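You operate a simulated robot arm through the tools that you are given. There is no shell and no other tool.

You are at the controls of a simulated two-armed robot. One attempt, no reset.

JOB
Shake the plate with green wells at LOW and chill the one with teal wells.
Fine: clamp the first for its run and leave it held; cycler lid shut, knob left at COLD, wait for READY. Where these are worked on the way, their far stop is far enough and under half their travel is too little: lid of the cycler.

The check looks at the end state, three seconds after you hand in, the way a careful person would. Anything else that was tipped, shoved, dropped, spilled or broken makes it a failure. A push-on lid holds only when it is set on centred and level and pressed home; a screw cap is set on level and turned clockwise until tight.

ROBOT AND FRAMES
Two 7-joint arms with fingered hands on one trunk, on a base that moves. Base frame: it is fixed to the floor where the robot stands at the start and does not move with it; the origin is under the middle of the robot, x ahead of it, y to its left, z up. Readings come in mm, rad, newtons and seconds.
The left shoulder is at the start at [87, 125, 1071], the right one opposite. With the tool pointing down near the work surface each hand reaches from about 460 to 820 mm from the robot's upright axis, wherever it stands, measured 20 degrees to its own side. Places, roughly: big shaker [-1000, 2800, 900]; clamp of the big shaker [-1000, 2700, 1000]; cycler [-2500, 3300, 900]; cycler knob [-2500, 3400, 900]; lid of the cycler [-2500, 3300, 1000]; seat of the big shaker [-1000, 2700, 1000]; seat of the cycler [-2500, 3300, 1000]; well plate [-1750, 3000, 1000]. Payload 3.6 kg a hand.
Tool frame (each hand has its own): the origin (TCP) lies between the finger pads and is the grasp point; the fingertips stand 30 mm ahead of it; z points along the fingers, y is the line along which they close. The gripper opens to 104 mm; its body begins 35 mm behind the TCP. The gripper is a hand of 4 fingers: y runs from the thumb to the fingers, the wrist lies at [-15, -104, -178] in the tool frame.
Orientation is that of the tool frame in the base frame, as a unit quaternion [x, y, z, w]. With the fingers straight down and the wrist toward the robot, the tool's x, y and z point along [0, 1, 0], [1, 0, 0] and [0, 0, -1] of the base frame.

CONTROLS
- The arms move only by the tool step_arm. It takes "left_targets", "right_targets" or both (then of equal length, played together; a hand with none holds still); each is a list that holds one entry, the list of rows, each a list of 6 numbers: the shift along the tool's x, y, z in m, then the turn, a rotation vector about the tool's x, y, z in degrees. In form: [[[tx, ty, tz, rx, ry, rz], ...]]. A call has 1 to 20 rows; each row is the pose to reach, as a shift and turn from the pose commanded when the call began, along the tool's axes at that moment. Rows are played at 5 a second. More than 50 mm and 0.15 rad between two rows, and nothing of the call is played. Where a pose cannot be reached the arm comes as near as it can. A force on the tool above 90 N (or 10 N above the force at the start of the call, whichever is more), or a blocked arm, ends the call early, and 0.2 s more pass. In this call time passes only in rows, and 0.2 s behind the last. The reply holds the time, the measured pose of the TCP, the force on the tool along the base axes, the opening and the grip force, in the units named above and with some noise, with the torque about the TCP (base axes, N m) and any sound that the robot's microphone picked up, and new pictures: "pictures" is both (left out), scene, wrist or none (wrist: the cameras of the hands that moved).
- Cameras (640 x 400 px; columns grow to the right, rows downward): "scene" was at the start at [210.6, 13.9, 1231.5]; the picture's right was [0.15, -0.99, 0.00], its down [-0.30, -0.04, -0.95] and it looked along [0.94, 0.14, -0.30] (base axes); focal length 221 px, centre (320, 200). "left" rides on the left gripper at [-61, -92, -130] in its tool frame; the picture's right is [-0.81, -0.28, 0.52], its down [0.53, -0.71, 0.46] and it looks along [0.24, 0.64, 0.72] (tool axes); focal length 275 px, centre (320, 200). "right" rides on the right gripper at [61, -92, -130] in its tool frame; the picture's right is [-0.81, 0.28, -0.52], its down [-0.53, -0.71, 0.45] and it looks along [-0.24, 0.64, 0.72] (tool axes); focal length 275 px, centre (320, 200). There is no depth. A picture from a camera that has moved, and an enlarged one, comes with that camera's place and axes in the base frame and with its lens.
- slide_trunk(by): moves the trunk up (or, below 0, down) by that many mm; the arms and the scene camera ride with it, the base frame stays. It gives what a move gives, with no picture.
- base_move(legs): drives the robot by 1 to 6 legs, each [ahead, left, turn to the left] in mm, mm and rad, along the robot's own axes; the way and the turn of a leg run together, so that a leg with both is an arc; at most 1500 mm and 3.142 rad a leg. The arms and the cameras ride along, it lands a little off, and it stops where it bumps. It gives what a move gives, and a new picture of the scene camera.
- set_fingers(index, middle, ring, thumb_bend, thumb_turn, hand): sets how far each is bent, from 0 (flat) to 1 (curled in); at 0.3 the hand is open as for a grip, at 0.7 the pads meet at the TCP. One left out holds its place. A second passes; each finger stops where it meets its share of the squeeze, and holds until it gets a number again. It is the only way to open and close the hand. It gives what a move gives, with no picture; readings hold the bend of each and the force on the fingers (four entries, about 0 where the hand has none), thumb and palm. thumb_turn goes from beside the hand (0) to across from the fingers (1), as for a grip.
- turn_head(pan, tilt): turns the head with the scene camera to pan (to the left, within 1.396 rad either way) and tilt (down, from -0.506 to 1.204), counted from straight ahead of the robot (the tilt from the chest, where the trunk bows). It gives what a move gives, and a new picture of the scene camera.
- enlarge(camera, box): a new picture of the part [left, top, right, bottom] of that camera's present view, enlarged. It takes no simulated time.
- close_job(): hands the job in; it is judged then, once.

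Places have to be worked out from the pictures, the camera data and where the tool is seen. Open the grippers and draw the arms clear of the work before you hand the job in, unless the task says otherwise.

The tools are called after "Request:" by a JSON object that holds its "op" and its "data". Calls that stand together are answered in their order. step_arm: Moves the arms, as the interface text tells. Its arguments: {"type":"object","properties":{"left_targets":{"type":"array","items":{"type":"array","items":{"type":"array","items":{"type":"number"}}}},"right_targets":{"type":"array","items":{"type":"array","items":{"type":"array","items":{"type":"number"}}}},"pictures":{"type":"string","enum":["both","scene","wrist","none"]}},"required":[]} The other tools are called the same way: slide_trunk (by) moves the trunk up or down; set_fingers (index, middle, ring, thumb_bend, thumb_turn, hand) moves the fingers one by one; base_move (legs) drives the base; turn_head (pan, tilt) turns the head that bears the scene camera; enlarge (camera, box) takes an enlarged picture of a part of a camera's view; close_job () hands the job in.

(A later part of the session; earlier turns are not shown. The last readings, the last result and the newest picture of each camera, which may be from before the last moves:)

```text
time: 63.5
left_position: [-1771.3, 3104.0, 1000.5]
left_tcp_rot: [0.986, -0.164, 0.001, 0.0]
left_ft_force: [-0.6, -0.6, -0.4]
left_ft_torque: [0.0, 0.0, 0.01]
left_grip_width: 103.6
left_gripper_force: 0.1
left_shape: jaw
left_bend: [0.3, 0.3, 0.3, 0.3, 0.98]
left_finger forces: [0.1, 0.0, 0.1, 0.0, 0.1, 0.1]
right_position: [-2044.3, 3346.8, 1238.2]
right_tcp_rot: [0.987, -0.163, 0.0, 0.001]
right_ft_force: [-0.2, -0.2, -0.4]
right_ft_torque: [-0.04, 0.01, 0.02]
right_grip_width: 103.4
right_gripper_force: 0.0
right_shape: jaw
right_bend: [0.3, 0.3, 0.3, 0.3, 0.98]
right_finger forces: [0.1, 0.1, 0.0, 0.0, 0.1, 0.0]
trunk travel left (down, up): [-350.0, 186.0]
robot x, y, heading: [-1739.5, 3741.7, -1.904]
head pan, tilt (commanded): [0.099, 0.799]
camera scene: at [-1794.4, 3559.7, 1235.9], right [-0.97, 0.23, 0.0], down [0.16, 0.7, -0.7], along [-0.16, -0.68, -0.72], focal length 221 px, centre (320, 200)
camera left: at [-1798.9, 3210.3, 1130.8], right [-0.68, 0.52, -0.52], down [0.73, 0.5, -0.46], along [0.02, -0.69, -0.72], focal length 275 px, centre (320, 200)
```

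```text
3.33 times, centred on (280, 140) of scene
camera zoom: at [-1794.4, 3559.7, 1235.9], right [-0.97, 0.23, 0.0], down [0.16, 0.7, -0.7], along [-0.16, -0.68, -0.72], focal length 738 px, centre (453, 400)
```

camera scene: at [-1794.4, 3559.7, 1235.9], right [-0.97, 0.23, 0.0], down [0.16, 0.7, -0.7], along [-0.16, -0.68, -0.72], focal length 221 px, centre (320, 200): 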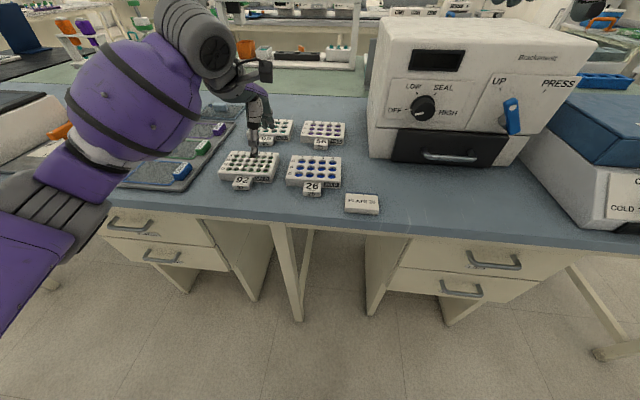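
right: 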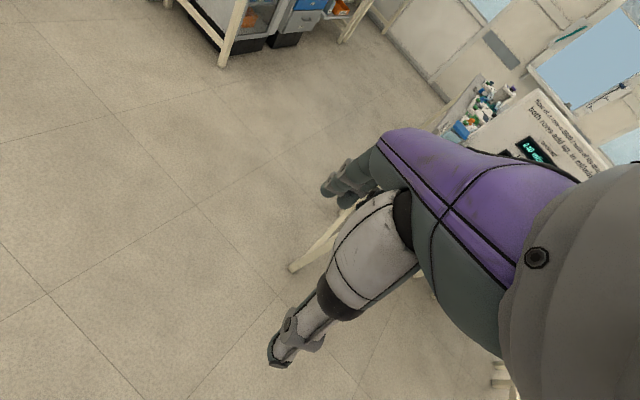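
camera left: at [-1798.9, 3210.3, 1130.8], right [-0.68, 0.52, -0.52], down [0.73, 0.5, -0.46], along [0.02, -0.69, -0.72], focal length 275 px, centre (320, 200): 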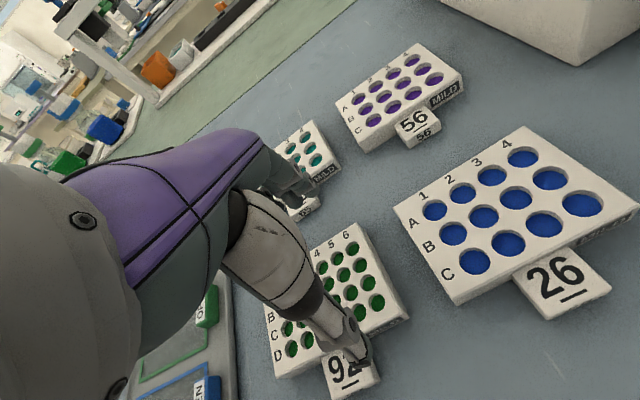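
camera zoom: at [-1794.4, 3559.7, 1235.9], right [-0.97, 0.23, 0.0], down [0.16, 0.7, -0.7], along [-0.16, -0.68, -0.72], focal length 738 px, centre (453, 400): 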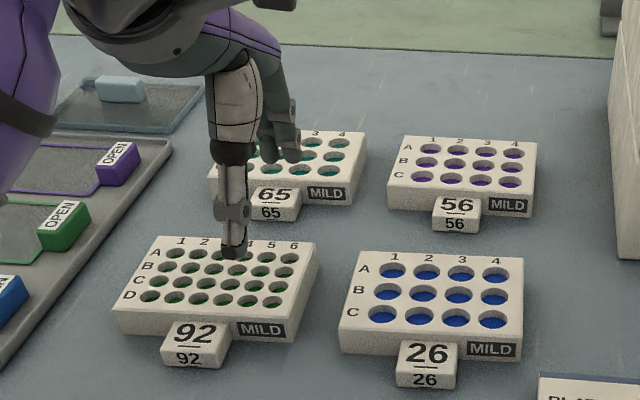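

I look closer at the hand to judge where the fingers stand relative to the thumb.

Request:
{"op": "enlarge", "data": {"camera": "scene", "box": [230, 80, 300, 160]}}

Request:
{"op": "enlarge", "data": {"camera": "right", "box": [0, 0, 640, 400]}}

```text
5.00 times, centred on (265, 120) of scene
camera zoom: at [-1794.4, 3559.7, 1235.9], right [-0.97, 0.23, 0.0], down [0.16, 0.7, -0.7], along [-0.16, -0.68, -0.72], focal length 1107 px, centre (595, 600)
```

zoom: 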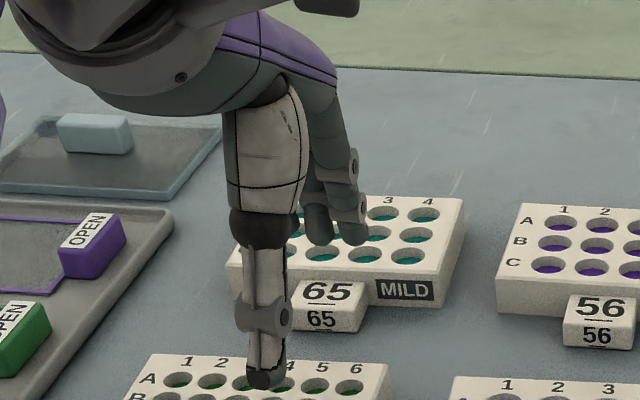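

```text
1.00 times, centred on (320, 200) of right (not enlarged: the box is as wide or as high as the picture)
camera zoom: at [-1956.0, 3413.3, 1369.0], right [-0.86, 0.0, 0.52], down [-0.27, 0.85, -0.46], along [-0.44, -0.53, -0.72], focal length 275 px, centre (320, 200)
```

zoom: 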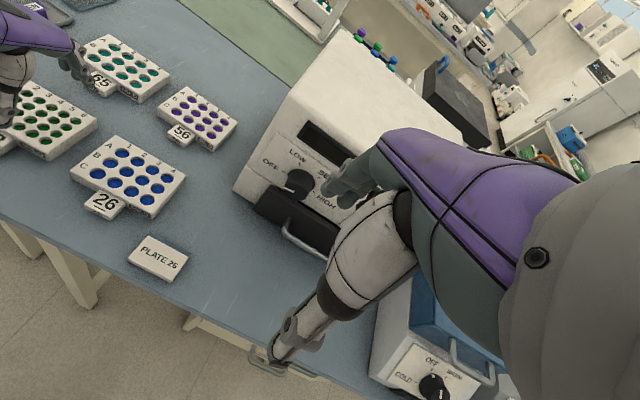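

Fingers appear slightly left of the tool axis; shifting 3 mm further right keeps all three on the plate and the thumb clear of the tab. I descend to z≈940 and look.

Request:
{"op": "step_arm", "data": {"left_targets": [[[-0.003, 0.003, 0.02, 0, 0, 0], [-0.003, 0.003, 0.04, 0, 0, 0], [-0.003, 0.003, 0.06, 0, 0, 0]]], "pictures": "both"}}

Request:
{"op": "enlarge", "data": {"camera": "scene", "box": [220, 120, 300, 200]}}

Request:
{"op": "enlarge", "data": {"camera": "left", "box": [220, 200, 460, 400]}}

```text
time: 64.3
left_position: [-1777.2, 3101.7, 939.7]
left_tcp_rot: [0.986, -0.165, 0.0, 0.0]
left_ft_force: [0.5, 0.2, -0.3]
left_ft_torque: [-0.01, 0.01, -0.01]
left_grip_width: 104.1
left_gripper_force: 0.1
left_shape: jaw
left_bend: [0.3, 0.3, 0.3, 0.3, 0.98]
left_finger forces: [0.1, 0.1, 0.1, 0.1, 0.0, 0.0]
right_position: [-2044.7, 3347.4, 1239.1]
right_tcp_rot: [0.986, -0.164, 0.001, 0.002]
right_ft_force: [-0.1, -0.7, 0.3]
right_ft_torque: [-0.02, -0.01, -0.03]
right_grip_width: 103.5
right_gripper_force: 0.0
right_shape: jaw
right_bend: [0.3, 0.3, 0.3, 0.3, 0.98]
right_finger forces: [0.1, 0.0, 0.1, 0.0, 0.0, 0.0]
trunk travel left (down, up): [-350.0, 186.0]
robot x, y, heading: [-1742.2, 3738.5, -1.896]
head pan, tilt (commanded): [0.099, 0.799]
camera scene: at [-1794.2, 3560.1, 1236.0], right [-0.97, 0.23, 0.0], down [0.16, 0.7, -0.7], along [-0.16, -0.68, -0.72], focal length 221 px, centre (320, 200)
camera left: at [-1803.0, 3208.8, 1070.6], right [-0.68, 0.52, -0.52], down [0.73, 0.5, -0.46], along [0.02, -0.69, -0.72], focal length 275 px, centre (320, 200)
```

scene: 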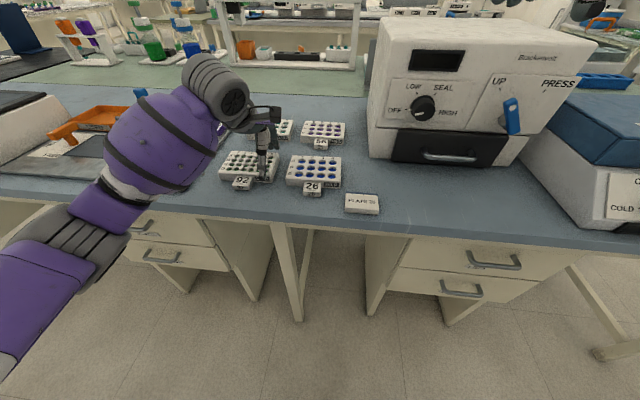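
left: 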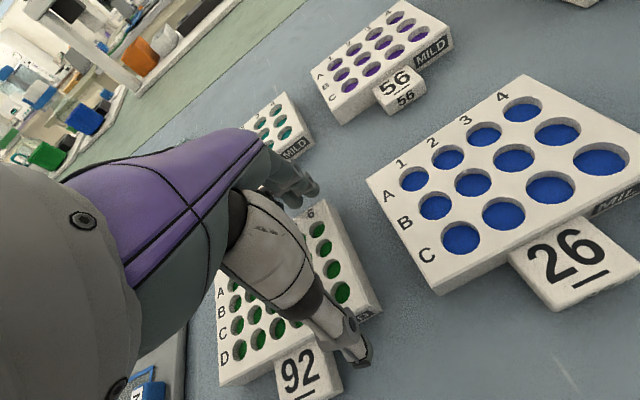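

```text
5.00 times, centred on (260, 160) of scene
camera zoom: at [-1794.2, 3560.1, 1236.0], right [-0.97, 0.23, 0.0], down [0.16, 0.7, -0.7], along [-0.16, -0.68, -0.72], focal length 1107 px, centre (620, 400)
```

zoom: 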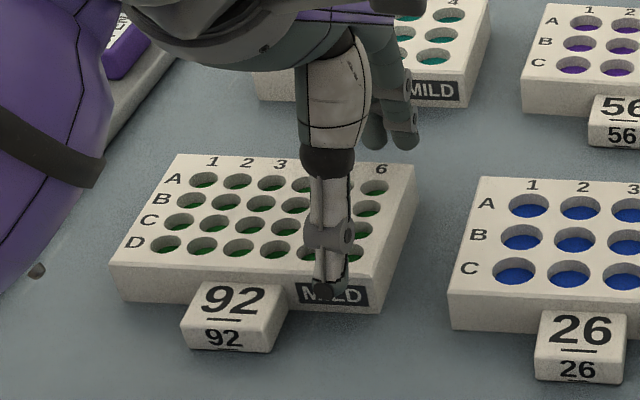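

```text
2.00 times, centred on (340, 300) of left
camera zoom: at [-1803.0, 3208.8, 1070.6], right [-0.68, 0.52, -0.52], down [0.73, 0.5, -0.46], along [0.02, -0.69, -0.72], focal length 551 px, centre (280, 0)
```

zoom: 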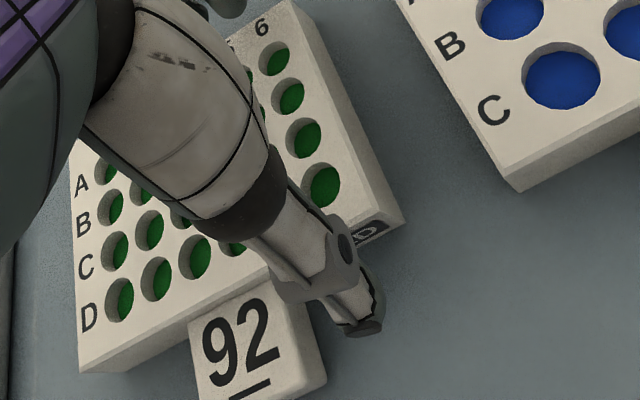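

The thumb is in front of the "MILD" label, well clear of the tab, and the fingers are behind the far edge. I descend to z≈923 with small steps.

Request:
{"op": "step_arm", "data": {"left_targets": [[[0, 0, 0.006, 0, 0, 0], [0, 0, 0.012, 0, 0, 0], [0, 0, 0.017, 0, 0, 0]]], "pictures": "wrist"}}

Request:
{"op": "enlarge", "data": {"camera": "scene", "box": [220, 120, 300, 200]}}

```text
time: 65.1
left_position: [-1773.9, 3101.1, 922.8]
left_tcp_rot: [0.986, -0.164, -0.001, -0.001]
left_ft_force: [-0.6, 0.1, 0.8]
left_ft_torque: [0.0, 0.04, 0.0]
left_grip_width: 104.1
left_gripper_force: 0.1
left_shape: jaw
left_bend: [0.3, 0.3, 0.3, 0.3, 0.98]
left_finger forces: [0.4, 0.1, 0.0, 0.0, 0.0, 0.0]
right_position: [-2044.3, 3345.7, 1239.7]
right_tcp_rot: [0.986, -0.164, 0.0, 0.001]
right_ft_force: [0.0, 0.3, 0.4]
right_ft_torque: [0.02, 0.0, -0.01]
right_grip_width: 103.8
right_gripper_force: 0.1
right_shape: jaw
right_bend: [0.3, 0.3, 0.3, 0.3, 0.98]
right_finger forces: [0.0, 0.0, 0.0, 0.0, 0.0, 0.1]
trunk travel left (down, up): [-350.0, 186.0]
robot x, y, heading: [-1739.2, 3741.5, -1.9]
head pan, tilt (commanded): [0.099, 0.799]
camera left: at [-1802.6, 3208.1, 1053.5], right [-0.68, 0.52, -0.52], down [0.73, 0.5, -0.46], along [0.02, -0.69, -0.72], focal length 275 px, centre (320, 200)
```

left: 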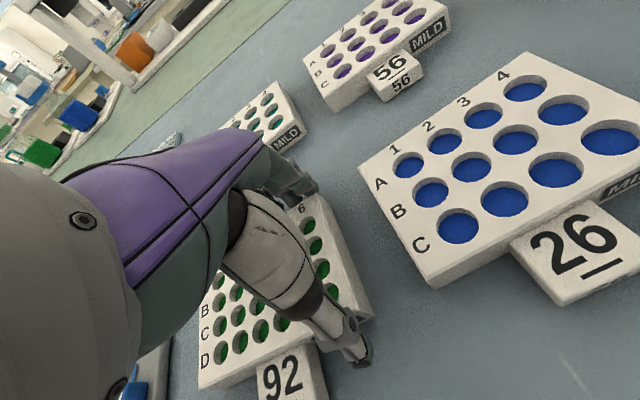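

```text
5.00 times, centred on (260, 160) of scene
camera zoom: at [-1794.2, 3560.1, 1236.0], right [-0.97, 0.23, 0.0], down [0.16, 0.7, -0.7], along [-0.16, -0.68, -0.72], focal length 1107 px, centre (620, 400)
```

zoom: 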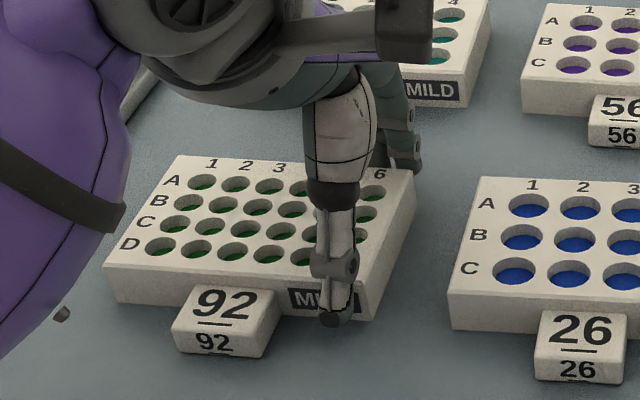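

A fingertip seems to be lightly touching the plate (0.4 N on the index) and the plate may have shifted a few mm. I zoom in to see the finger positions.

Request:
{"op": "enlarge", "data": {"camera": "scene", "box": [250, 130, 290, 180]}}

Request:
{"op": "enlarge", "data": {"camera": "left", "box": [260, 160, 400, 260]}}

Request:
{"op": "enlarge", "data": {"camera": "right", "box": [0, 0, 200, 160]}}

```text
8.00 times, centred on (270, 155) of scene
camera zoom: at [-1794.2, 3560.1, 1236.0], right [-0.97, 0.23, 0.0], down [0.16, 0.7, -0.7], along [-0.16, -0.68, -0.72], focal length 1771 px, centre (720, 560)
```

zoom: 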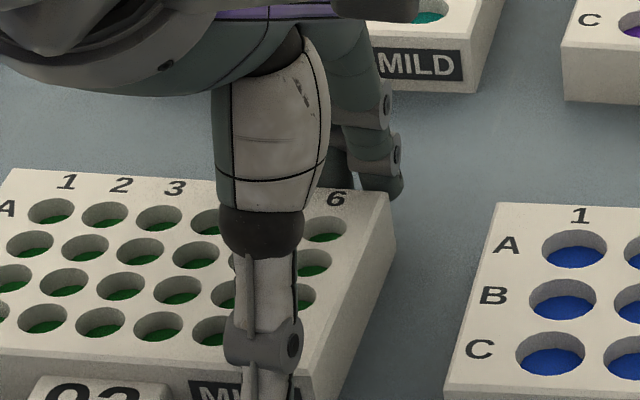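

```text
4.00 times, centred on (330, 210) of left
camera zoom: at [-1802.6, 3208.1, 1053.5], right [-0.68, 0.52, -0.52], down [0.73, 0.5, -0.46], along [0.02, -0.69, -0.72], focal length 1101 px, centre (280, 160)
```

zoom: 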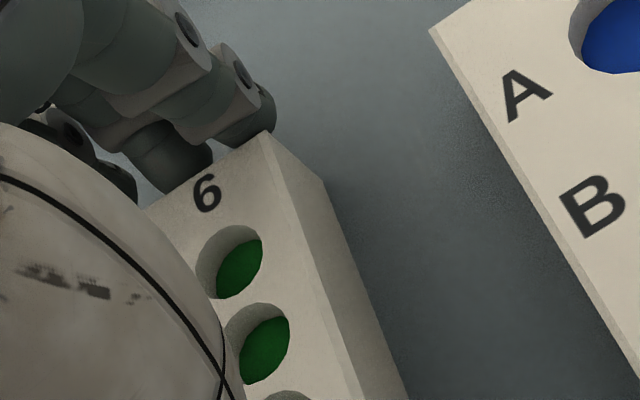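

```text
2.50 times, centred on (100, 80) of right
camera zoom: at [-1955.7, 3413.8, 1369.2], right [-0.86, 0.0, 0.52], down [-0.27, 0.85, -0.46], along [-0.44, -0.53, -0.72], focal length 688 px, centre (870, 500)
```

zoom: 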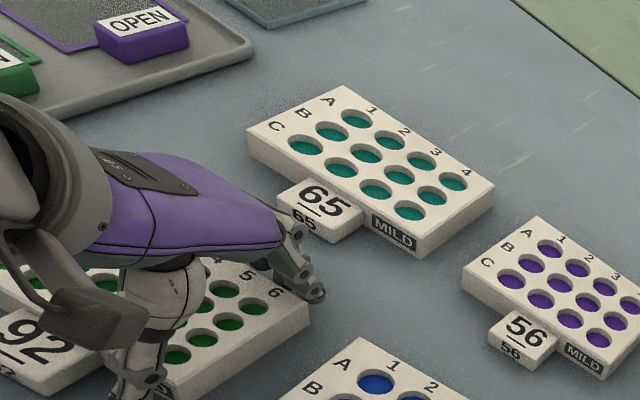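

The fingers are just behind the far edge with the index near the right corner. I shift 5 mm left and 2 mm forward, then close the hand on the plate.

Request:
{"op": "step_arm", "data": {"left_targets": [[[0.0, 0.003, 0, 0, 0, 0], [0.005, 0.003, 0.0, 0, 0, 0]]], "pictures": "none"}}

Request:
{"op": "set_fingers", "data": {"hand": "left", "index": 0.7, "middle": 0.7, "ring": 0.7, "thumb_bend": 0.7}}

Request:
{"op": "enlarge", "data": {"camera": "scene", "box": [220, 120, 300, 200]}}

Request:
{"op": "enlarge", "data": {"camera": "left", "box": [200, 150, 440, 400]}}

```text
time: 65.7
left_position: [-1771.4, 3096.8, 922.9]
left_tcp_rot: [0.986, -0.165, 0.0, -0.001]
left_ft_force: [0.2, -0.3, 0.4]
left_ft_torque: [0.01, 0.02, -0.03]
left_grip_width: 103.9
left_gripper_force: 0.1
left_shape: jaw
left_bend: [0.3, 0.3, 0.3, 0.3, 0.98]
left_finger forces: [0.1, 0.0, 0.0, 0.1, 0.1, 0.0]
right_position: [-2044.1, 3345.8, 1239.2]
right_tcp_rot: [0.986, -0.165, 0.001, 0.001]
right_ft_force: [-0.2, 1.2, 0.3]
right_ft_torque: [-0.01, -0.02, 0.0]
right_grip_width: 103.4
right_gripper_force: 0.0
right_shape: jaw
right_bend: [0.3, 0.3, 0.3, 0.3, 0.98]
right_finger forces: [0.0, 0.1, 0.1, 0.0, 0.1, 0.1]
trunk travel left (down, up): [-350.0, 186.0]
robot x, y, heading: [-1745.7, 3740.3, -1.903]
head pan, tilt (commanded): [0.099, 0.799]
```

```text
time: 66.7
left_position: [-1772.0, 3096.8, 923.4]
left_tcp_rot: [0.987, -0.163, 0.0, 0.001]
left_ft_force: [-0.8, -1.0, 3.8]
left_ft_torque: [-0.19, 0.04, -0.03]
left_grip_width: 88.8
left_gripper_force: 28.2
left_shape: fingers
left_bend: [0.53, 0.57, 0.58, 0.22, 0.92]
left_finger forces: [10.6, 10.1, 9.9, 0.0, 25.5, 0.1]
right_position: [-2043.0, 3347.0, 1239.8]
right_tcp_rot: [0.986, -0.164, 0.0, 0.001]
right_ft_force: [0.2, -0.4, -0.6]
right_ft_torque: [0.01, -0.01, 0.0]
right_grip_width: 103.8
right_gripper_force: 0.0
right_shape: jaw
right_bend: [0.3, 0.3, 0.3, 0.3, 0.98]
right_finger forces: [0.1, 0.0, 0.0, 0.1, 0.1, 0.0]
trunk travel left (down, up): [-350.0, 186.0]
robot x, y, heading: [-1741.9, 3738.3, -1.901]
head pan, tilt (commanded): [0.099, 0.799]
```

```text
5.00 times, centred on (260, 160) of scene
camera zoom: at [-1794.2, 3560.4, 1236.0], right [-0.97, 0.23, 0.0], down [0.16, 0.7, -0.7], along [-0.16, -0.68, -0.72], focal length 1107 px, centre (620, 400)
```

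zoom: 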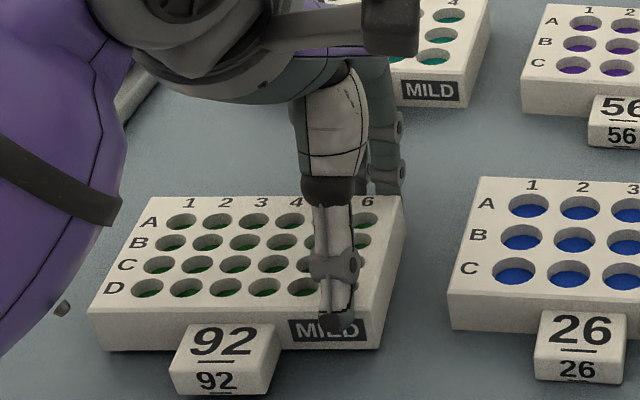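

```text
1.60 times, centred on (320, 275) of left
camera zoom: at [-1798.9, 3203.8, 1054.1], right [-0.68, 0.52, -0.52], down [0.73, 0.5, -0.46], along [0.02, -0.69, -0.72], focal length 440 px, centre (320, 80)
```

zoom: 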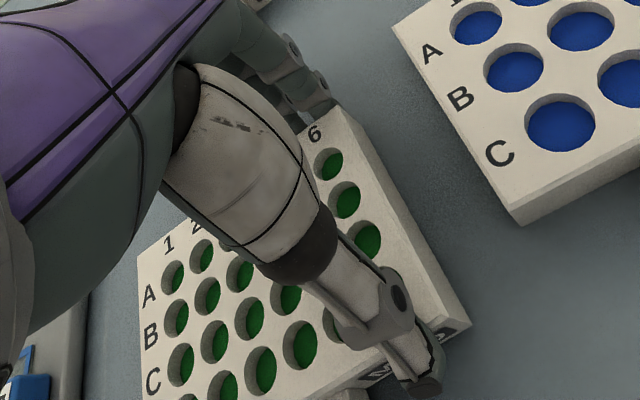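

The plate is gripped (28 N) though it was drawn ~20 mm toward the thumb side. I lift it straight up 80 mm and check that it stays level.

Request:
{"op": "step_arm", "data": {"left_targets": [[[0, 0, -0.01, 0, 0, 0], [0, 0, -0.03, 0, 0, 0], [0, 0, -0.06, 0, 0, 0], [0, 0, -0.09, 0, 0, 0]]], "pictures": "both"}}

Request:
{"op": "enlarge", "data": {"camera": "scene", "box": [200, 80, 320, 200]}}

```text
time: 67.7
left_position: [-1771.6, 3096.9, 1011.7]
left_tcp_rot: [0.986, -0.165, 0.0, 0.0]
left_ft_force: [0.2, -0.8, -1.1]
left_ft_torque: [-0.05, 0.07, -0.01]
left_grip_width: 88.7
left_gripper_force: 27.5
left_shape: fingers
left_bend: [0.53, 0.57, 0.58, 0.22, 0.92]
left_finger forces: [10.5, 9.6, 9.6, 0.1, 25.8, 0.0]
right_position: [-2044.1, 3346.3, 1238.7]
right_tcp_rot: [0.986, -0.164, 0.0, 0.001]
right_ft_force: [-0.3, 0.2, 0.1]
right_ft_torque: [-0.02, 0.0, 0.01]
right_grip_width: 103.6
right_gripper_force: 0.0
right_shape: jaw
right_bend: [0.3, 0.3, 0.3, 0.3, 0.98]
right_finger forces: [0.1, 0.0, 0.0, 0.1, 0.0, 0.0]
trunk travel left (down, up): [-350.0, 186.0]
robot x, y, heading: [-1739.4, 3739.4, -1.902]
head pan, tilt (commanded): [0.099, 0.799]
camera scene: at [-1794.3, 3560.3, 1236.0], right [-0.97, 0.23, 0.0], down [0.16, 0.7, -0.7], along [-0.16, -0.68, -0.72], focal length 221 px, centre (320, 200)
camera left: at [-1799.0, 3203.7, 1143.1], right [-0.68, 0.52, -0.52], down [0.74, 0.5, -0.45], along [0.02, -0.69, -0.73], focal length 275 px, centre (320, 200)
```

scene: 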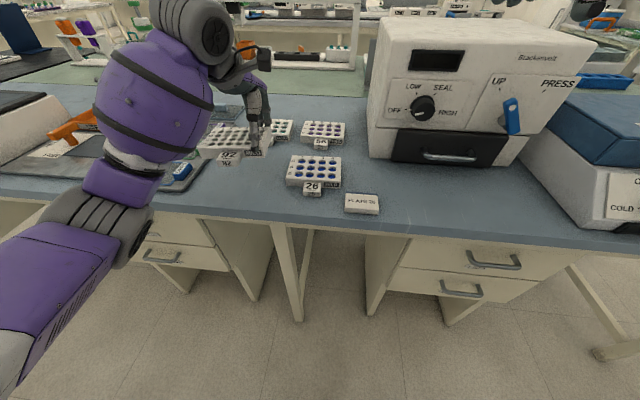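
left: 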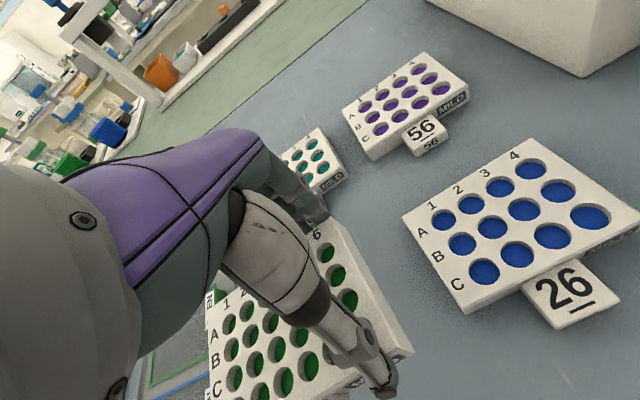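

```text
3.33 times, centred on (260, 140) of scene
camera zoom: at [-1794.3, 3560.3, 1236.0], right [-0.97, 0.23, 0.0], down [0.16, 0.7, -0.7], along [-0.16, -0.68, -0.72], focal length 738 px, centre (520, 400)
```

zoom: 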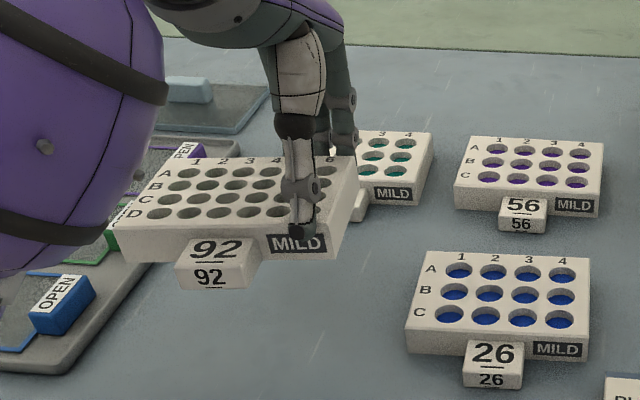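

The plate is held level, yawed by ~5° in the grip, with its centre about 36 mm left and 44 mm nearer than the TCP. I raise it well above the benchtop items before driving left toward the shaker.

Request:
{"op": "step_arm", "data": {"left_targets": [[[0, 0, -0.04, 0, 0, 0], [0, -0.02, -0.08, 0, 0, 0], [0, -0.05, -0.12, 0, 0, 0], [0, -0.08, -0.15, 0, 0, 0], [0, -0.1, -0.17, 0, 0, 0]]], "pictures": "none"}}

Request:
{"op": "base_move", "data": {"legs": [[0, 720, 0]]}}

Request:
{"op": "turn_head", "data": {"pan": 0.2, "tilt": 0.7}}

```text
time: 68.9
left_position: [-1738.6, 3192.4, 1182.2]
left_tcp_rot: [0.986, -0.164, 0.0, -0.001]
left_ft_force: [-0.8, 0.8, -0.2]
left_ft_torque: [-0.01, 0.05, 0.0]
left_grip_width: 88.7
left_gripper_force: 27.8
left_shape: fingers
left_bend: [0.53, 0.58, 0.58, 0.22, 0.92]
left_finger forces: [10.5, 9.7, 9.4, 0.1, 25.6, 0.1]
right_position: [-2042.7, 3347.5, 1239.2]
right_tcp_rot: [0.986, -0.164, 0.0, 0.001]
right_ft_force: [0.2, 0.6, -0.6]
right_ft_torque: [-0.01, -0.01, 0.0]
right_grip_width: 104.0
right_gripper_force: 0.0
right_shape: jaw
right_bend: [0.3, 0.3, 0.3, 0.3, 0.98]
right_finger forces: [0.1, 0.0, 0.0, 0.1, 0.1, 0.1]
trunk travel left (down, up): [-350.0, 186.0]
robot x, y, heading: [-1742.9, 3738.9, -1.9]
head pan, tilt (commanded): [0.099, 0.799]
```

```text
time: 75.7
left_position: [-1058.8, 2957.8, 1182.5]
left_tcp_rot: [0.986, -0.165, 0.0, 0.0]
left_ft_force: [0.4, -0.9, -0.3]
left_ft_torque: [-0.04, 0.05, -0.05]
left_grip_width: 88.7
left_gripper_force: 27.4
left_shape: fingers
left_bend: [0.53, 0.58, 0.58, 0.22, 0.92]
left_finger forces: [10.5, 9.5, 9.4, 0.0, 25.7, 0.1]
right_position: [-1362.2, 3113.7, 1239.3]
right_tcp_rot: [0.986, -0.166, -0.001, 0.001]
right_ft_force: [-0.3, -0.5, -0.1]
right_ft_torque: [0.01, 0.05, 0.01]
right_grip_width: 103.6
right_gripper_force: 0.1
right_shape: jaw
right_bend: [0.3, 0.3, 0.3, 0.3, 0.98]
right_finger forces: [0.1, 0.1, 0.0, 0.1, 0.0, 0.0]
trunk travel left (down, up): [-350.0, 186.0]
robot x, y, heading: [-1059.3, 3511.3, -1.901]
head pan, tilt (commanded): [0.099, 0.799]
camera scene: at [-1113.8, 3326.1, 1236.0], right [-0.97, 0.23, 0.0], down [0.17, 0.7, -0.7], along [-0.16, -0.68, -0.72], focal length 221 px, centre (320, 200)
```

scene: 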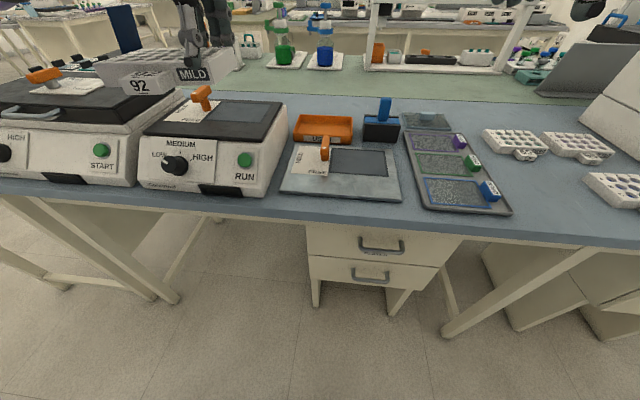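

```text
time: 76.3
left_position: [-1060.2, 2957.9, 1183.5]
left_tcp_rot: [0.986, -0.165, 0.0, -0.001]
left_ft_force: [0.6, 0.1, -0.8]
left_ft_torque: [-0.04, 0.08, 0.02]
left_grip_width: 88.9
left_gripper_force: 27.4
left_shape: fingers
left_bend: [0.53, 0.58, 0.58, 0.22, 0.92]
left_finger forces: [10.5, 9.6, 9.4, 0.1, 25.5, 0.0]
right_position: [-1364.1, 3112.9, 1239.2]
right_tcp_rot: [0.986, -0.165, 0.0, 0.001]
right_ft_force: [0.2, -0.2, 0.5]
right_ft_torque: [-0.04, -0.02, -0.01]
right_grip_width: 103.6
right_gripper_force: 0.2
right_shape: jaw
right_bend: [0.3, 0.3, 0.3, 0.3, 0.98]
right_finger forces: [0.0, 0.0, 0.0, 0.0, 0.0, 0.1]
trunk travel left (down, up): [-350.0, 186.0]
robot x, y, heading: [-1060.9, 3505.0, -1.901]
head pan, tilt (commanded): [0.201, 0.7]
camera scene: at [-1106.4, 3320.5, 1244.2], right [-0.99, 0.13, 0.0], down [0.08, 0.64, -0.76], along [-0.1, -0.76, -0.64], focal length 221 px, centre (320, 200)
```

scene: 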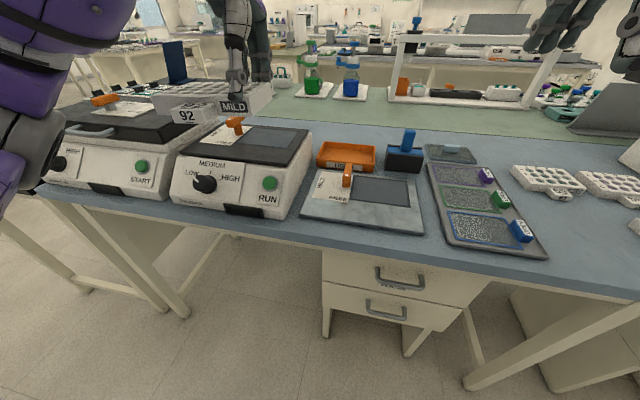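

I zoom in on the big shaker's top, clamp and knob from this spot.

Request:
{"op": "enlarge", "data": {"camera": "scene", "box": [160, 100, 320, 220]}}

Request:
{"op": "enlarge", "data": {"camera": "scene", "box": [290, 120, 430, 230]}}

Request:
{"op": "enlarge", "data": {"camera": "left", "box": [0, 0, 640, 400]}}

```text
3.33 times, centred on (240, 160) of scene
camera zoom: at [-1106.4, 3320.5, 1244.2], right [-0.99, 0.13, 0.0], down [0.08, 0.64, -0.76], along [-0.1, -0.76, -0.64], focal length 738 px, centre (587, 333)
```

zoom: 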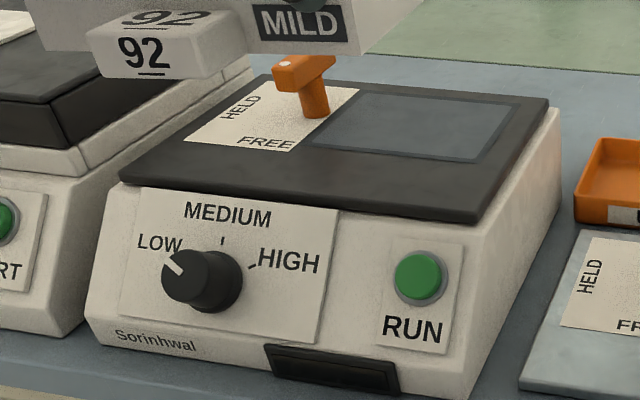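

```text
3.64 times, centred on (360, 175) of scene
camera zoom: at [-1106.4, 3320.5, 1244.2], right [-0.99, 0.13, 0.0], down [0.08, 0.64, -0.76], along [-0.1, -0.76, -0.64], focal length 805 px, centre (174, 291)
```

zoom: 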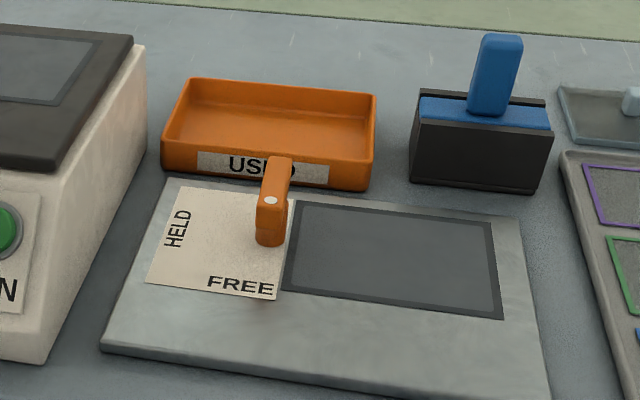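

```text
1.00 times, centred on (320, 200) of left (not enlarged: the box is as wide or as high as the picture)
camera zoom: at [-1087.0, 3064.2, 1313.6], right [-0.68, 0.52, -0.52], down [0.74, 0.5, -0.46], along [0.02, -0.69, -0.72], focal length 275 px, centre (320, 200)
```

zoom: 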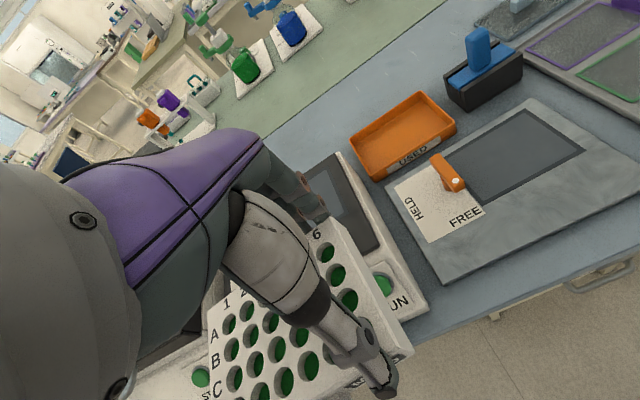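

The knob already points to LOW. I need to understand the clamp lever's state, so I zoom further on both orange levers.

Request:
{"op": "enlarge", "data": {"camera": "scene", "box": [205, 110, 265, 150]}}

Request:
{"op": "enlarge", "data": {"camera": "left", "box": [380, 130, 500, 250]}}

Request:
{"op": "enlarge", "data": {"camera": "scene", "box": [310, 150, 380, 210]}}

```text
10.00 times, centred on (235, 130) of scene
camera zoom: at [-1106.4, 3320.5, 1244.2], right [-0.99, 0.13, 0.0], down [0.08, 0.64, -0.76], along [-0.1, -0.76, -0.64], focal length 2214 px, centre (1170, 900)
```

zoom: 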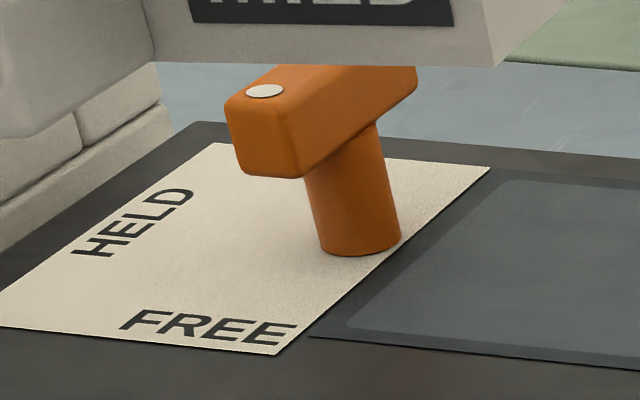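

```text
3.33 times, centred on (440, 190) of left
camera zoom: at [-1087.0, 3064.2, 1313.6], right [-0.68, 0.52, -0.52], down [0.74, 0.5, -0.46], along [0.02, -0.69, -0.72], focal length 918 px, centre (-80, 233)
```

zoom: 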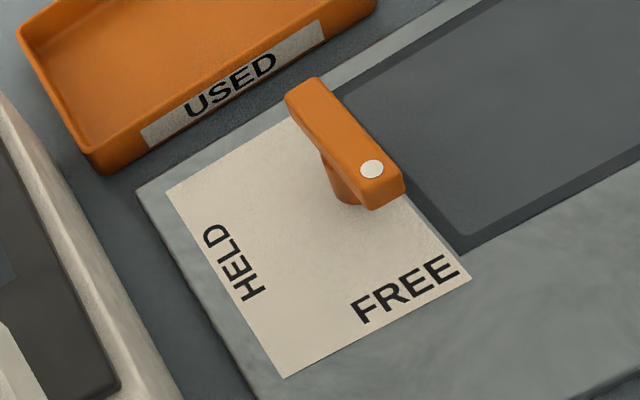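

```text
6.67 times, centred on (345, 180) of scene
camera zoom: at [-1106.4, 3320.5, 1244.2], right [-0.99, 0.13, 0.0], down [0.08, 0.64, -0.76], along [-0.1, -0.76, -0.64], focal length 1476 px, centre (153, 333)
```

zoom: 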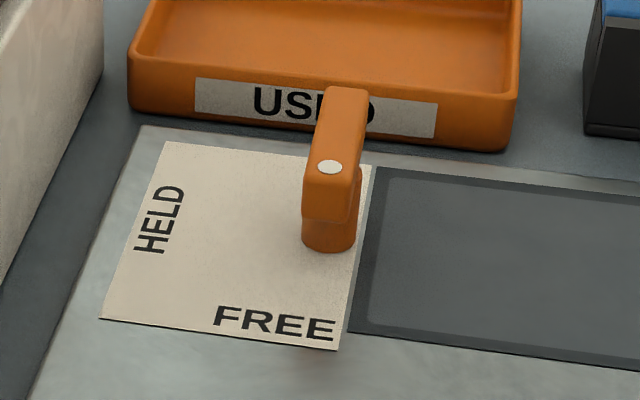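

The shaker's lever dot points toward the robot, i.e. to FREE; HELD means turning it clockwise (from above) to point left, with the bar's other end over the plate. The seat is the dark rectangle, centred near (-1042, 2740). I move the base 80 mm forward for comfortable reach.

Request:
{"op": "base_move", "data": {"legs": [[80, 0, 0.008]]}}

Request:
{"op": "turn_head", "data": {"pan": 0.25, "tilt": 0.9}}

Request:
{"op": "enlarge", "data": {"camera": "scene", "box": [160, 60, 360, 220]}}

```text
time: 77.4
left_position: [-1081.0, 2881.4, 1181.9]
left_tcp_rot: [0.987, -0.161, -0.001, -0.001]
left_ft_force: [0.3, 0.1, -1.3]
left_ft_torque: [0.0, 0.07, 0.02]
left_grip_width: 88.4
left_gripper_force: 27.2
left_shape: fingers
left_bend: [0.53, 0.58, 0.58, 0.22, 0.92]
left_finger forces: [10.5, 9.5, 9.5, 0.0, 25.6, 0.0]
right_position: [-1386.7, 3034.2, 1240.3]
right_tcp_rot: [0.987, -0.16, 0.0, 0.001]
right_ft_force: [-0.3, -0.5, -1.1]
right_ft_torque: [0.01, 0.0, 0.01]
right_grip_width: 103.8
right_gripper_force: 0.1
right_shape: jaw
right_bend: [0.3, 0.3, 0.3, 0.3, 0.98]
right_finger forces: [0.1, 0.1, 0.0, 0.1, 0.0, 0.1]
trunk travel left (down, up): [-350.0, 186.0]
robot x, y, heading: [-1086.1, 3432.3, -1.896]
head pan, tilt (commanded): [0.201, 0.7]
camera scene: at [-1130.8, 3243.8, 1244.1], right [-0.99, 0.12, 0.0], down [0.08, 0.64, -0.76], along [-0.09, -0.76, -0.64], focal length 221 px, centre (320, 200)
```

scene: 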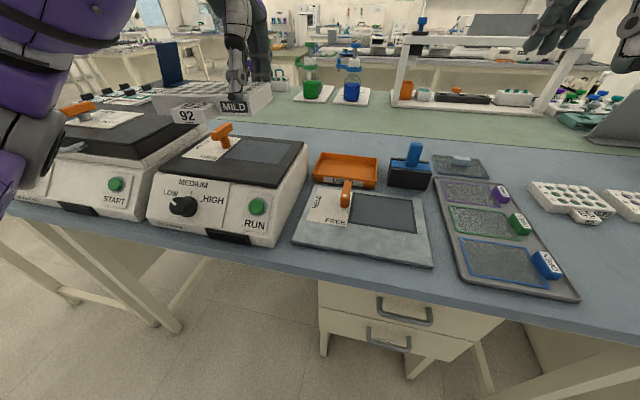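

```text
time: 78.1
left_position: [-1082.0, 2881.7, 1183.2]
left_tcp_rot: [0.987, -0.161, 0.0, 0.0]
left_ft_force: [0.7, -0.1, -1.2]
left_ft_torque: [-0.04, 0.08, -0.03]
left_grip_width: 88.7
left_gripper_force: 27.7
left_shape: fingers
left_bend: [0.53, 0.58, 0.58, 0.22, 0.92]
left_finger forces: [10.5, 9.5, 9.5, 0.0, 25.6, 0.0]
right_position: [-1386.5, 3036.2, 1239.5]
right_tcp_rot: [0.987, -0.16, 0.0, 0.001]
right_ft_force: [0.3, 0.4, -0.3]
right_ft_torque: [-0.01, -0.02, 0.01]
right_grip_width: 103.6
right_gripper_force: 0.0
right_shape: jaw
right_bend: [0.3, 0.3, 0.3, 0.3, 0.98]
right_finger forces: [0.0, 0.1, 0.1, 0.0, 0.0, 0.0]
trunk travel left (down, up): [-350.0, 186.0]
robot x, y, heading: [-1086.8, 3431.7, -1.888]
head pan, tilt (commanded): [0.25, 0.901]
camera scene: at [-1125.7, 3253.6, 1228.2], right [-1.0, 0.07, 0.0], down [0.06, 0.78, -0.62], along [-0.05, -0.62, -0.78], focal length 221 px, centre (320, 200)
```

scene: 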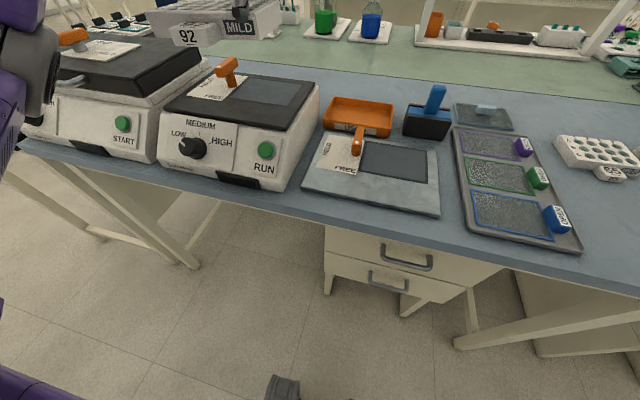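

```text
2.50 times, centred on (260, 140) of scene
camera zoom: at [-1125.7, 3253.6, 1228.2], right [-1.0, 0.07, 0.0], down [0.06, 0.78, -0.62], along [-0.05, -0.62, -0.78], focal length 554 px, centre (470, 350)
```

zoom: 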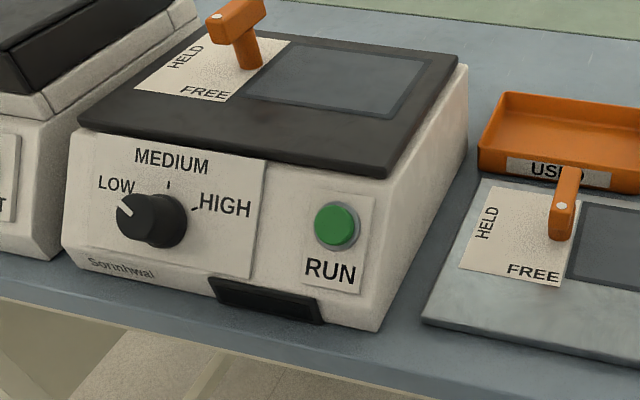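

Now I use the left wrist camera for a second view of the seat to fix its height and position.

Request:
{"op": "enlarge", "data": {"camera": "left", "box": [0, 0, 640, 400]}}

Request:
{"op": "enlarge", "data": {"camera": "right", "box": [0, 0, 640, 400]}}

```text
1.00 times, centred on (320, 200) of left (not enlarged: the box is as wide or as high as the picture)
camera zoom: at [-1108.9, 2988.7, 1313.7], right [-0.68, 0.52, -0.52], down [0.73, 0.51, -0.46], along [0.03, -0.69, -0.72], focal length 275 px, centre (320, 200)
```

zoom: 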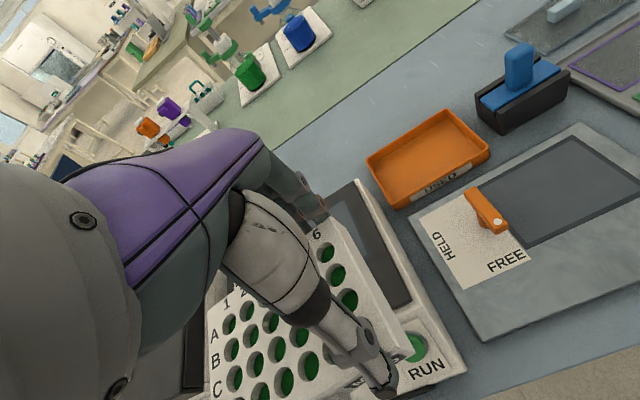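

```text
1.00 times, centred on (320, 200) of right (not enlarged: the box is as wide or as high as the picture)
camera zoom: at [-1298.7, 3103.2, 1369.4], right [-0.86, 0.0, 0.52], down [-0.28, 0.84, -0.46], along [-0.44, -0.54, -0.72], focal length 275 px, centre (320, 200)
```

zoom: 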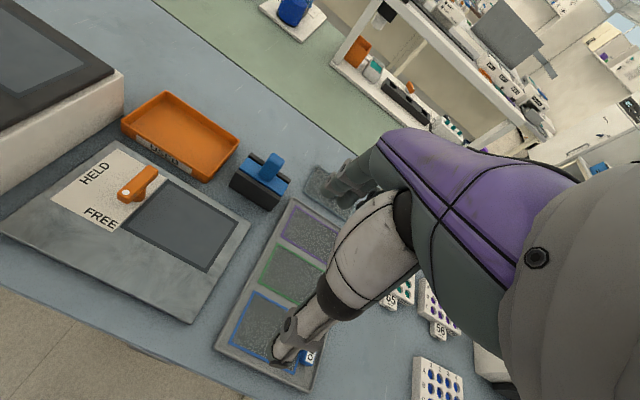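

Request:
{"op": "enlarge", "data": {"camera": "right", "box": [0, 0, 160, 130]}}

Request:
{"op": "enlarge", "data": {"camera": "left", "box": [290, 160, 480, 400]}}

Request:
{"op": "enlarge", "data": {"camera": "scene", "box": [210, 55, 330, 135]}}

```text
3.08 times, centred on (80, 65) of right
camera zoom: at [-1298.7, 3103.2, 1369.4], right [-0.86, 0.0, 0.52], down [-0.28, 0.84, -0.46], along [-0.44, -0.54, -0.72], focal length 847 px, centre (1058, 615)
```

zoom: 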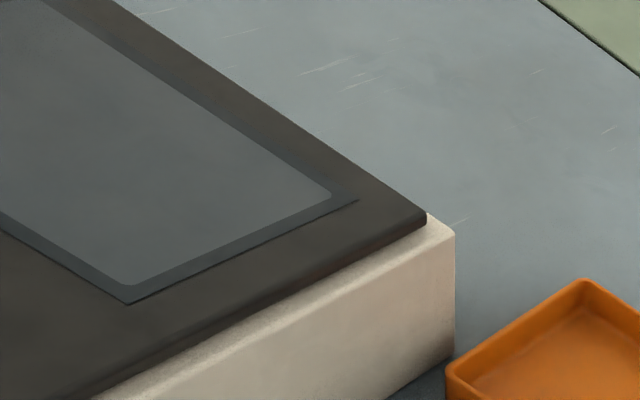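

```text
1.67 times, centred on (385, 280) of left
camera zoom: at [-1108.9, 2988.7, 1313.7], right [-0.68, 0.52, -0.52], down [0.73, 0.51, -0.46], along [0.03, -0.69, -0.72], focal length 459 px, centre (212, 67)
```

zoom: 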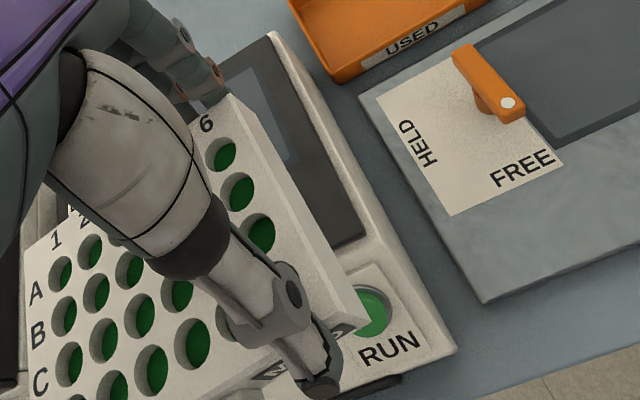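

```text
5.00 times, centred on (270, 95) of scene
camera zoom: at [-1125.7, 3253.6, 1228.2], right [-1.0, 0.07, 0.0], down [0.06, 0.78, -0.62], along [-0.05, -0.62, -0.78], focal length 1107 px, centre (570, 725)
```

zoom: 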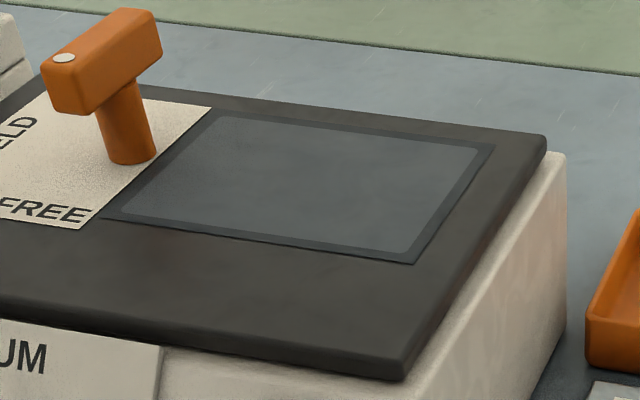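

The seat works out at centre ≈(-1046, 2745), top z≈991, edges aligned with the bench (~161°). I zoom the wrist camera to measure how the plate sits in the grip.

Request:
{"op": "enlarge", "data": {"camera": "left", "box": [200, 200, 440, 400]}}

Request:
{"op": "enlarge", "data": {"camera": "scene", "box": [120, 0, 300, 60]}}

```text
2.00 times, centred on (320, 300) of left
camera zoom: at [-1108.9, 2988.7, 1313.7], right [-0.68, 0.52, -0.52], down [0.73, 0.51, -0.46], along [0.03, -0.69, -0.72], focal length 551 px, centre (320, 0)
```

zoom: 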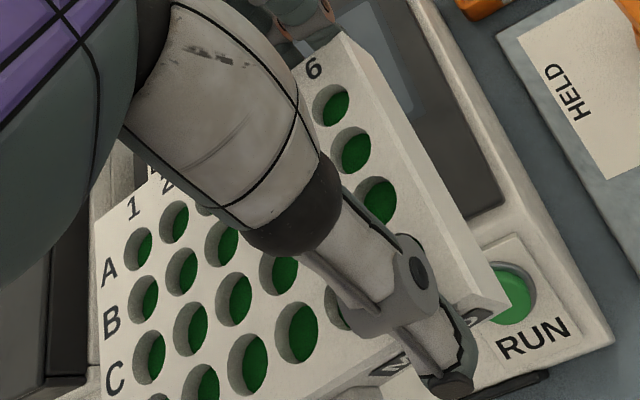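

```text
3.56 times, centred on (210, 30) of scene
camera zoom: at [-1125.7, 3253.6, 1228.2], right [-1.0, 0.07, 0.0], down [0.06, 0.78, -0.62], along [-0.05, -0.62, -0.78], focal length 787 px, centre (711, 804)
```

zoom: 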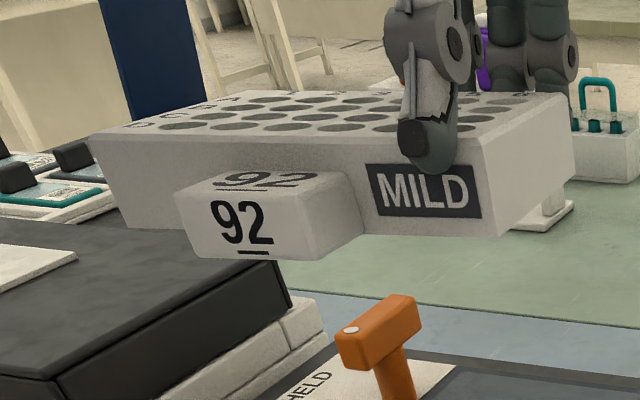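

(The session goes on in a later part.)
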